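You operate a simulated robot arm through the tools that you are given. There is no shell and no other tool. Be economical: measure what you need, move in short steps, check, and stop when the job is done.

Carry out the task below with a simulated robot arm. There is one attempt and no reset: what you move stays moved.

TASK
Take the green mug and leave it on the wooden tray.
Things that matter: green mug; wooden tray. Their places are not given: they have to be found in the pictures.

It is judged by the outcome, as a careful person would: the job done as asked, and still so three seconds after it is handed in. It fails if anything else is knocked over, pushed out of place, dropped, spilled or broken.

THE ROBOT
A 7-joint arm with a two-finger parallel gripper, fixed in place. Base frame: the origin is at the foot of the arm, x ahead of it, y to its left, z up; the work surface is at about z = 750. Lengths are in mm, angles in degrees, forces in N, time in s.
With the tool pointing down near the work surface it reaches from about 200 to 680 mm from the base axis. Its first joint turns from -66.0 to 66.0 degrees. Payload 2.4 kg.
Tool frame: the origin (TCP) lies between the finger pads and is the grasp point; the fingertips stand 30 mm ahead of it; z points along the fingers, y is the line along which they close. The gripper opens to 94 mm. The fingers are 28 mm wide and 10 mm thick; the gripper's body (50 by 96 mm) begins 55 mm behind the TCP.
Orientation is told as [roll, pitch, yaw] about the base's x, y, z axes, in that order, counted from this pose: with the fingers straight down and closing along the base's y, the tool's x points along the base's -x, its y along +y and its z along -z.

THE INTERFACE
- The arm moves only by the tool drive_tool. Its argument "moves" is a list of rows, each a list of 7 numbers: the opening, from 0 (shut) to 1 (fully open), then the shift along the tool's x, y, z in units of 150 mm (1.0 is 150 mm), then the turn, a rotation vector about the tool's x, y, z in units of 120 degrees (1.0 is 120 degrees). In form: [[jaw, dx, dy, dz, rx, ry, rz], ...]. A call has 1 to 10 rows; each row is the pose to reach, as a shift and turn from the pose commanded when the call began, along the tool's axes at that moment. A call with a number of a shift or a turn outside -1 to 1 is refused whole. A row lasts 0.2 s, in which the tool goes at most 50 mm and 8.6 degrees; a call with a longer step from one row to the next is refused whole, and so is a gripper value outside its range. A pose out of reach is approached as far as the arm can. The call stops where the force on the tool passes 40 N (or 10 N more than at its start, if that is more) or the arm is blocked; 0.2 s more then pass. The fingers move at their own pace (about 153 mm/s each) and stop on an object; they squeeze with about 31 N. The grip force told is the motor's: it shows also when the fingers shut on nothing. Time passes only in rows, and 0.2 s behind the last, so rows that repeat a pose let the fingers close. It gives the time, the measured TCP pose, the force on the tool (base axes), the opening and the grip force at its end, in the units of the frame above (readings bear some noise).
- Cameras (640 x 400 px; columns grow to the right, rows downward): "scene" is fixed at [54.9, 512.5, 1426.5]; the picture's right is [-0.34, -0.94, 0.00], its down [-0.68, 0.25, -0.68] and it looks along [0.64, -0.24, -0.73] (base axes); focal length 323 px, centre (320, 200). "wrist" rides on the gripper at [-37, 0, -58] in the tool frame; the picture's right is [0.00, -1.00, 0.00], its down [0.97, 0.00, -0.24] and it looks along [0.24, 0.00, 0.97] (tool axes); focal length 218 px, centre (320, 200).
- snapshot(camera): a new picture of that camera. No time passes.
- point_at(camera, pixels): for up to 12 pixels [column, row] of the newest picture of that camera ("zoom" is the newest enlarged one), the place [x, y, z] in the base frame of the surface seen there, good to about 2 mm. No time passes.
- enlarge(camera, box): a new picture of the part [left, top, right, bottom] of that camera's present view, enlarged. No time passes.
- finish_job(): hands the job in; it is judged then, once.

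Work in short steps. Measure before you move; look again where a grasp or a placing could have gone wrong, and mend it. You have 60 turns and 24 pictures in all, the two below and enlarged ones among them. Open the gripper and draw the arm clear of the work before you hand the job in, unless the task says otherwise; then end with one line.

The tools are called by a JSON object that holds its "fn" and its "kwargs". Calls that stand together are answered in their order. drive_tool: Moves the arm, as the interface text tells. Its arguments: {"type":"object","properties":{"moves":{"type":"array"}},"required":["moves"]} The other tools are called the same way: snapshot (camera) takes a picture; point_at (camera, pixels) gives the place of the surface under pixels of a picture; enlarge (camera, box) takes an enlarged picture of a part of a camera's view; finish_job () hands the job in.

At the start:

```text
clock: 0.0
position: [413.4, 160.9, 1018.2]
tool_rot: [0.1, 0.0, 0.0]
ft_force: [-0.7, -0.1, -1.1]
grip_width: 94.0
grip_force: 0.2
```

scene: 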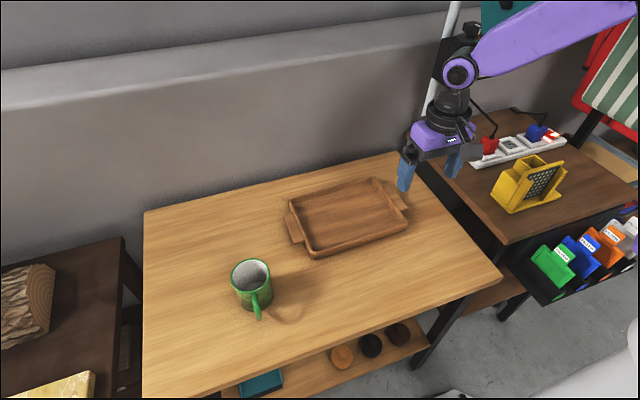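
wrist: 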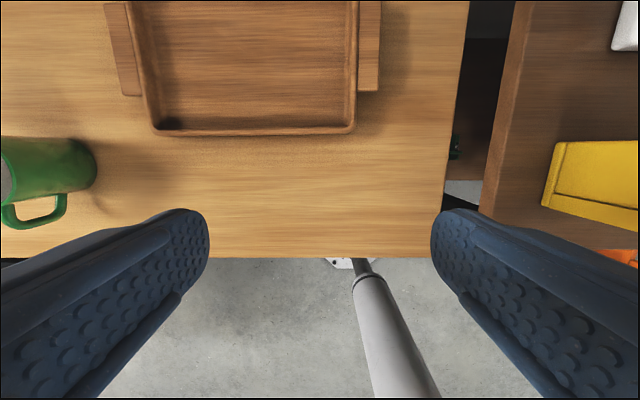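

The green mug shows around (252,285) in the scene picture and the tray around (345,217). I enlarge the mug and measure both.

{"fn": "enlarge", "kwargs": {"camera": "scene", "box": [200, 240, 320, 340]}}

{"fn": "point_at", "kwargs": {"camera": "scene", "pixels": [[232, 270], [251, 260], [271, 268], [250, 290], [257, 316], [258, 296], [345, 217], [310, 250], [400, 222], [375, 188], [295, 205], [251, 273]]}}

```text
4.00 times, centred on (260, 290) of scene
```

zoom: 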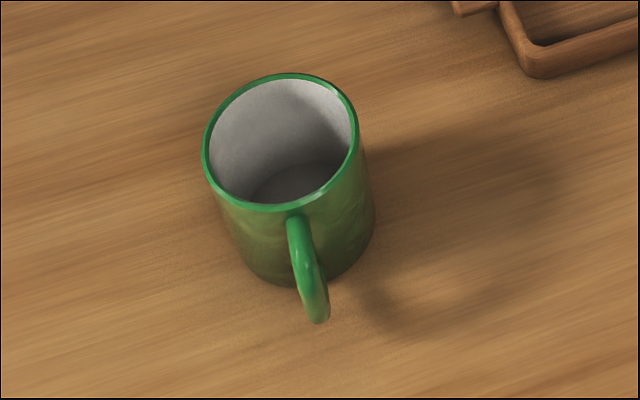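

```text
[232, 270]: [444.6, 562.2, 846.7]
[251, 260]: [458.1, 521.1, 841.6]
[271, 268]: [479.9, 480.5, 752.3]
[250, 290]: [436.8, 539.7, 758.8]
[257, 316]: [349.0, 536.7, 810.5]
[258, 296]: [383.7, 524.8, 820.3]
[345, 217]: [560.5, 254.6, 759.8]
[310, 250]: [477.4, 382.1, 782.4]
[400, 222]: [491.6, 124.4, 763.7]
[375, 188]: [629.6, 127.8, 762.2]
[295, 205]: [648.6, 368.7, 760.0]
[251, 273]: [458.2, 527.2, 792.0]
```

The zoomed rim spans columns 204–357 and rows 75–208, and the handle points to the lower right. I measure rim, handle and tray edges more precisely.

{"fn": "point_at", "kwargs": {"camera": "zoom", "pixels": [[205, 150], [356, 135], [290, 76], [270, 208], [298, 222], [318, 318], [308, 265], [290, 190], [240, 195], [335, 185], [300, 250], [270, 270]]}}

{"fn": "point_at", "kwargs": {"camera": "scene", "pixels": [[286, 205], [293, 242], [316, 256], [407, 224], [372, 178], [405, 205], [383, 186], [302, 243], [320, 235], [390, 215], [365, 195], [305, 208]]}}

```text
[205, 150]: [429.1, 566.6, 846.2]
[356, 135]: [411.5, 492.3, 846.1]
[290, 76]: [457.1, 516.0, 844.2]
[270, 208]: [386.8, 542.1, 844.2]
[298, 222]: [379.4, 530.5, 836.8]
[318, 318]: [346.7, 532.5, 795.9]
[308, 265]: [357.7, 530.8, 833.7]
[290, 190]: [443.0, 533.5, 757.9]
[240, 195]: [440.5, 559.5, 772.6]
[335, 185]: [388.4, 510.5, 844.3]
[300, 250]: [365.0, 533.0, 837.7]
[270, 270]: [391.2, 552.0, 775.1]
```

```text
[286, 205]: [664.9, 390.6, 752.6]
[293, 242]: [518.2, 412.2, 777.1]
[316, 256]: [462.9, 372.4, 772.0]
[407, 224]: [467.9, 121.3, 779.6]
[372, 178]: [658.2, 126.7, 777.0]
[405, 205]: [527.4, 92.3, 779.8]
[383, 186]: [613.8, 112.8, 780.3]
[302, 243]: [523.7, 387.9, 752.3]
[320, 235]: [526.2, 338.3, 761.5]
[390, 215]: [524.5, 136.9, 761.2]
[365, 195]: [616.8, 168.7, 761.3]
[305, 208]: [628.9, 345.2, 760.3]
```

Mug: centre about (421, 530), radius about 38, rim at z 846, handle along −x. Tray floor is at z≈761, interior roughly x 480–645, y 130–370. I plan to straddle the mug body along y; first I travel towards it, coming lower to keep within reach.

{"fn": "drive_tool", "kwargs": {"moves": [[1, 0, 0.25, 0.15, 0, 0, 0], [1, 0, 0.5, 0.3, 0, 0, 0], [1, 0, 0.75, 0.45, 0, 0, 0], [1, 0, 1.0, 0.6, 0, 0, 0]]}}

{"fn": "drive_tool", "kwargs": {"moves": [[1, 0, 0.3, 0, 0, 0, 0], [1, 0, 0.6, 0, 0, 0, 0], [1, 0, 0.8, 0, 0, 0, 0], [1, 0, 1.0, 0, 0, 0, 0]]}}

```text
clock: 1.0
position: [412.4, 311.5, 928.9]
tool_rot: [0.0, 0.1, -0.1]
ft_force: [0.1, 0.3, 0.5]
grip_width: 94.0
grip_force: 0.1
```

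```text
clock: 2.0
position: [412.8, 461.2, 929.9]
tool_rot: [0.0, 0.0, -0.1]
ft_force: [-0.9, 0.7, -0.5]
grip_width: 93.8
grip_force: 0.1
```

The arm tracks well at (413, 461, 929). I go the last 69 mm in y and 8 mm in x to stand over the mug.

{"fn": "drive_tool", "kwargs": {"moves": [[1, -0.027, 0.23, 0, 0, 0, 0], [1, -0.053, 0.46, 0, 0, 0, 0], [1, -0.053, 0.46, 0, 0, 0, 0]]}}

{"fn": "snapshot", "kwargs": {"camera": "wrist"}}

```text
clock: 2.8
position: [422.2, 530.2, 928.9]
tool_rot: [-0.1, 0.0, 0.1]
ft_force: [-0.6, 0.4, -0.2]
grip_width: 94.2
grip_force: 0.2
```

```text
20 pictures are left
```

wrist: 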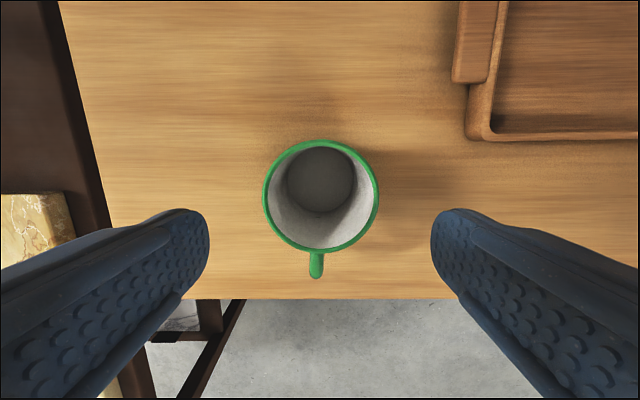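

The rim runs from column 263 to 378, centred on 320, so y is right. I check the x centre from the rim points.

{"fn": "point_at", "kwargs": {"camera": "wrist", "pixels": [[265, 195], [376, 195], [320, 143], [320, 247], [317, 275]]}}

```text
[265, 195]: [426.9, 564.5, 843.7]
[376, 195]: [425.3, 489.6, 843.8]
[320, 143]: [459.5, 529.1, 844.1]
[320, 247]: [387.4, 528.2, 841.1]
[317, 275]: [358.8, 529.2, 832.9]
```

The centre is (423, 527.5) and the diameter about 76. I shift y by −2.5 and descend to z≈812.

{"fn": "drive_tool", "kwargs": {"moves": [[1, -0.008, -0.017, 0.1, 0, 0, 0], [1, -0.008, -0.017, 0.3, 0, 0, 0], [1, -0.008, -0.017, 0.45, 0, 0, 0], [1, -0.008, -0.017, 0.6, 0, 0, 0], [1, -0.008, -0.017, 0.7, 0, 0, 0], [1, -0.008, -0.017, 0.78, 0, 0, 0], [1, -0.008, -0.017, 0.78, 0, 0, 0]]}}

```text
clock: 4.4
position: [423.0, 526.4, 811.7]
tool_rot: [-0.1, -0.1, 0.1]
ft_force: [0.0, 0.4, -0.1]
grip_width: 94.0
grip_force: 0.0
```

No contact and the pose is on target; I close on the mug.

{"fn": "drive_tool", "kwargs": {"moves": [[0.7, 0, 0, 0, 0, 0, 0], [0.4, 0, 0, 0, 0, 0, 0], [0.4, 0, 0, 0, 0, 0, 0], [0.4, 0, 0, 0, 0, 0, 0]]}}

```text
clock: 5.4
position: [422.1, 525.7, 811.0]
tool_rot: [0.0, 0.0, 0.0]
ft_force: [0.2, 2.3, 1.7]
grip_width: 79.6
grip_force: 31.0
```

The fingers hold at 79.6 mm with 31 N. I lift 75 mm straight up.

{"fn": "drive_tool", "kwargs": {"moves": [[0.4, 0, 0, -0.08, 0, 0, 0], [0.4, 0, 0, -0.2, 0, 0, 0], [0.4, 0, 0, -0.35, 0, 0, 0], [0.4, 0, 0, -0.5, 0, 0, 0], [0.4, 0, 0, -0.5, 0, 0, 0]]}}

{"fn": "snapshot", "kwargs": {"camera": "scene"}}

```text
clock: 6.6
position: [422.3, 527.7, 886.8]
tool_rot: [0.0, 0.0, 0.0]
ft_force: [0.6, 0.4, -2.5]
grip_width: 79.1
grip_force: 31.2
```

```text
19 pictures are left
```

scene: 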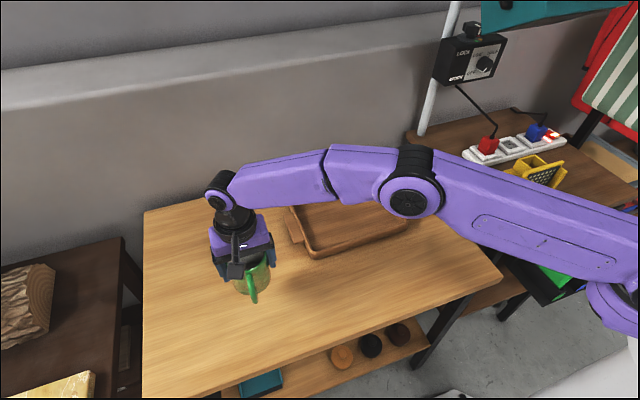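

The mug is held and lifted, its bottom at about z 825, well above the 780 tray rim. I carry it to (562, 260).

{"fn": "drive_tool", "kwargs": {"moves": [[0.4, -0.03, -0.1, 0, 0, 0, 0], [0.4, -0.08, -0.3, 0, 0, 0, 0], [0.4, -0.13, -0.5, 0, 0, 0, 0], [0.4, -0.18, -0.7, 0, 0, 0, 0], [0.4, -0.22, -0.85, 0, 0, 0, 0], [0.4, -0.27, -1.0, 0, 0, 0, 0]]}}

{"fn": "drive_tool", "kwargs": {"moves": [[0.4, -0.1, -0.12, 0, 0, 0, 0], [0.4, -0.25, -0.3, 0, 0, 0, 0], [0.4, -0.4, -0.48, 0, 0, 0, 0], [0.4, -0.53, -0.63, 0, 0, 0, 0], [0.4, -0.66, -0.78, 0, 0, 0, 0], [0.4, -0.66, -0.78, 0, 0, 0, 0]]}}

{"fn": "snapshot", "kwargs": {"camera": "scene"}}

{"fn": "snapshot", "kwargs": {"camera": "wrist"}}

```text
clock: 8.0
position: [463.2, 376.9, 887.2]
tool_rot: [0.0, 0.0, 0.0]
ft_force: [-0.5, 1.0, -2.4]
grip_width: 79.3
grip_force: 31.1
```

```text
clock: 9.4
position: [561.9, 261.1, 885.6]
tool_rot: [0.0, 0.0, -0.1]
ft_force: [-0.4, -0.8, -2.2]
grip_width: 79.4
grip_force: 30.8
```

```text
18 pictures are left
```

scene: 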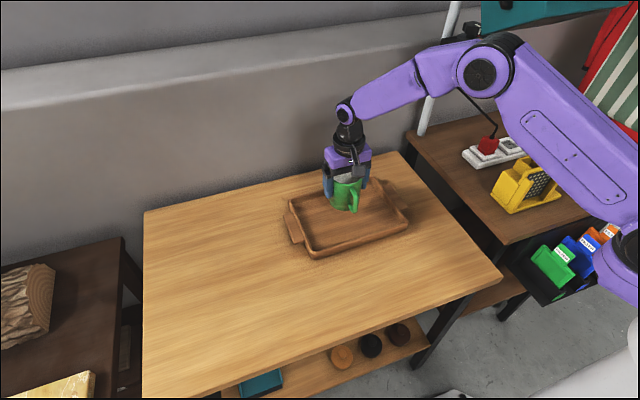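

```text
17 pictures are left
```

wrist: 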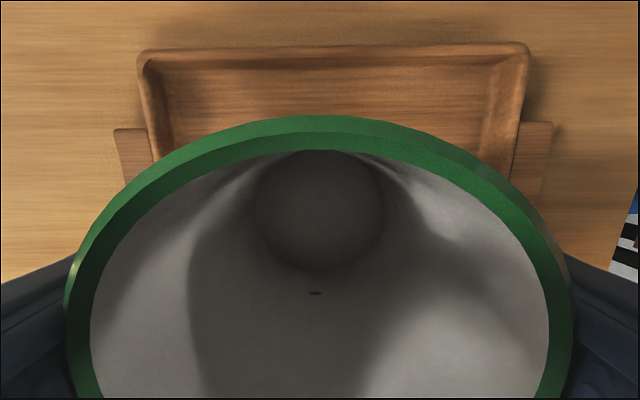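

The mug is over the middle of the tray. The tray floor is about 10 mm above the table, so it should touch at TCP z≈820; I descend 62 mm, slowing down.

{"fn": "drive_tool", "kwargs": {"moves": [[0.4, 0, 0, 0.12, 0, 0, 0], [0.4, 0, 0, 0.24, 0, 0, 0], [0.4, 0, 0, 0.33, 0, 0, 0], [0.4, 0, 0, 0.38, 0, 0, 0], [0.4, 0, 0, 0.4, 0, 0, 0], [0.4, 0, 0, 0.413, 0, 0, 0], [0.4, 0, 0, 0.413, 0, 0, 0]]}}

```text
clock: 11.0
position: [562.3, 259.1, 825.3]
tool_rot: [0.0, 0.1, 0.0]
ft_force: [0.5, 0.1, -2.6]
grip_width: 79.2
grip_force: 30.8
```

No contact yet at z≈825; I creep down in 1.2 mm steps.

{"fn": "drive_tool", "kwargs": {"moves": [[0.4, 0, 0, 0.008, 0, 0, 0], [0.4, 0, 0, 0.016, 0, 0, 0], [0.4, 0, 0, 0.022, 0, 0, 0], [0.4, 0, 0, 0.022, 0, 0, 0]]}}

```text
clock: 12.0
position: [562.6, 260.3, 821.6]
tool_rot: [0.1, 0.0, -0.1]
ft_force: [1.3, 0.7, -3.1]
grip_width: 79.3
grip_force: 30.8
```

{"fn": "drive_tool", "kwargs": {"moves": [[0.4, 0, 0, 0.006, 0, 0, 0], [0.4, 0, 0, 0.012, 0, 0, 0], [0.4, 0, 0, 0.012, 0, 0, 0]]}}

{"fn": "enlarge", "kwargs": {"camera": "scene", "box": [280, 150, 420, 260]}}

```text
clock: 12.8
position: [562.2, 261.2, 819.5]
tool_rot: [0.2, 0.1, 0.0]
ft_force: [0.1, 0.7, -3.0]
grip_width: 79.4
grip_force: 31.5
```

```text
3.64 times, centred on (350, 205) of scene
```

zoom: 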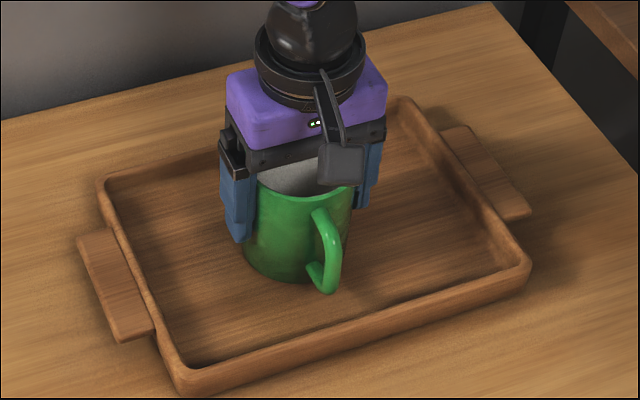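

The mug looks just at the floor, but the force shows no contact yet. I go down a few more small steps.

{"fn": "drive_tool", "kwargs": {"moves": [[0.4, 0, 0, 0.006, 0, 0, 0], [0.4, 0, 0, 0.012, 0, 0, 0], [0.4, 0, 0, 0.012, 0, 0, 0]]}}

```text
clock: 13.6
position: [561.8, 261.0, 820.3]
tool_rot: [0.1, -0.1, 0.0]
ft_force: [-5.4, -1.5, 18.8]
grip_width: 79.5
grip_force: 30.3
```

The force turned to +18.8 N upward, so the mug is on the tray floor. I ease up 1 mm and open.

{"fn": "drive_tool", "kwargs": {"moves": [[0.4, 0, 0, -0.007, 0, 0, 0], [0.9, 0, 0, -0.007, 0, 0, 0], [1, 0, 0, -0.007, 0, 0, 0], [1, 0, 0, -0.007, 0, 0, 0]]}}

```text
clock: 14.6
position: [562.2, 260.2, 818.9]
tool_rot: [0.0, 0.0, 0.0]
ft_force: [0.5, -0.3, 0.1]
grip_width: 94.1
grip_force: 0.0
```

The gripper is open and free of force; I rise straight up, then draw back.

{"fn": "drive_tool", "kwargs": {"moves": [[1, 0, 0, -0.1, 0, 0, 0], [1, 0, 0, -0.3, 0, 0, 0], [1, 0, 0, -0.55, 0, 0, 0], [1, 0, 0, -0.8, 0, 0, 0], [1, 0, 0, -1, 0, 0, 0]]}}

{"fn": "drive_tool", "kwargs": {"moves": [[1, 0.25, -0.15, 0, 0, 0, 0], [1, 0.5, -0.3, 0, 0, 0, 0], [1, 0.75, -0.45, 0, 0, 0, 0], [1, 1, -0.6, 0, 0, 0, 0]]}}

{"fn": "snapshot", "kwargs": {"camera": "scene"}}

```text
clock: 15.8
position: [561.7, 258.9, 970.0]
tool_rot: [0.0, 0.1, 0.0]
ft_force: [-1.0, 0.6, 0.2]
grip_width: 94.1
grip_force: 0.0
```

```text
clock: 16.8
position: [411.8, 169.6, 968.6]
tool_rot: [0.0, 0.0, 0.0]
ft_force: [-0.7, -0.1, -1.0]
grip_width: 93.9
grip_force: 0.1
```

```text
15 pictures are left
```

scene: 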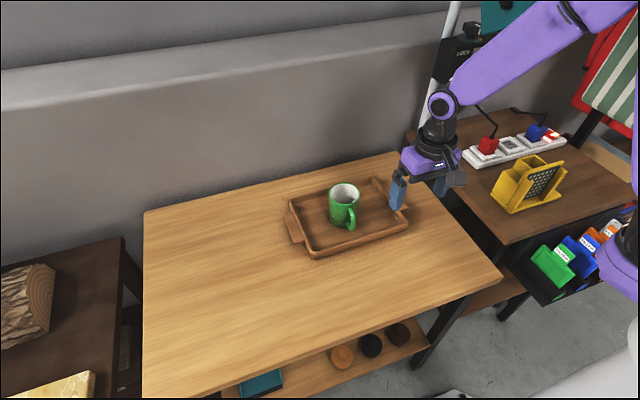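

The mug stands upright in the tray at (344, 207), the tray has not moved, and the arm is clear; I hand in.

{"fn": "finish_job", "kwargs": {}}

```text
The job is handed in.
```

The green mug is standing upright on the wooden tray, nothing else was disturbed, and the arm is clear with the gripper open.
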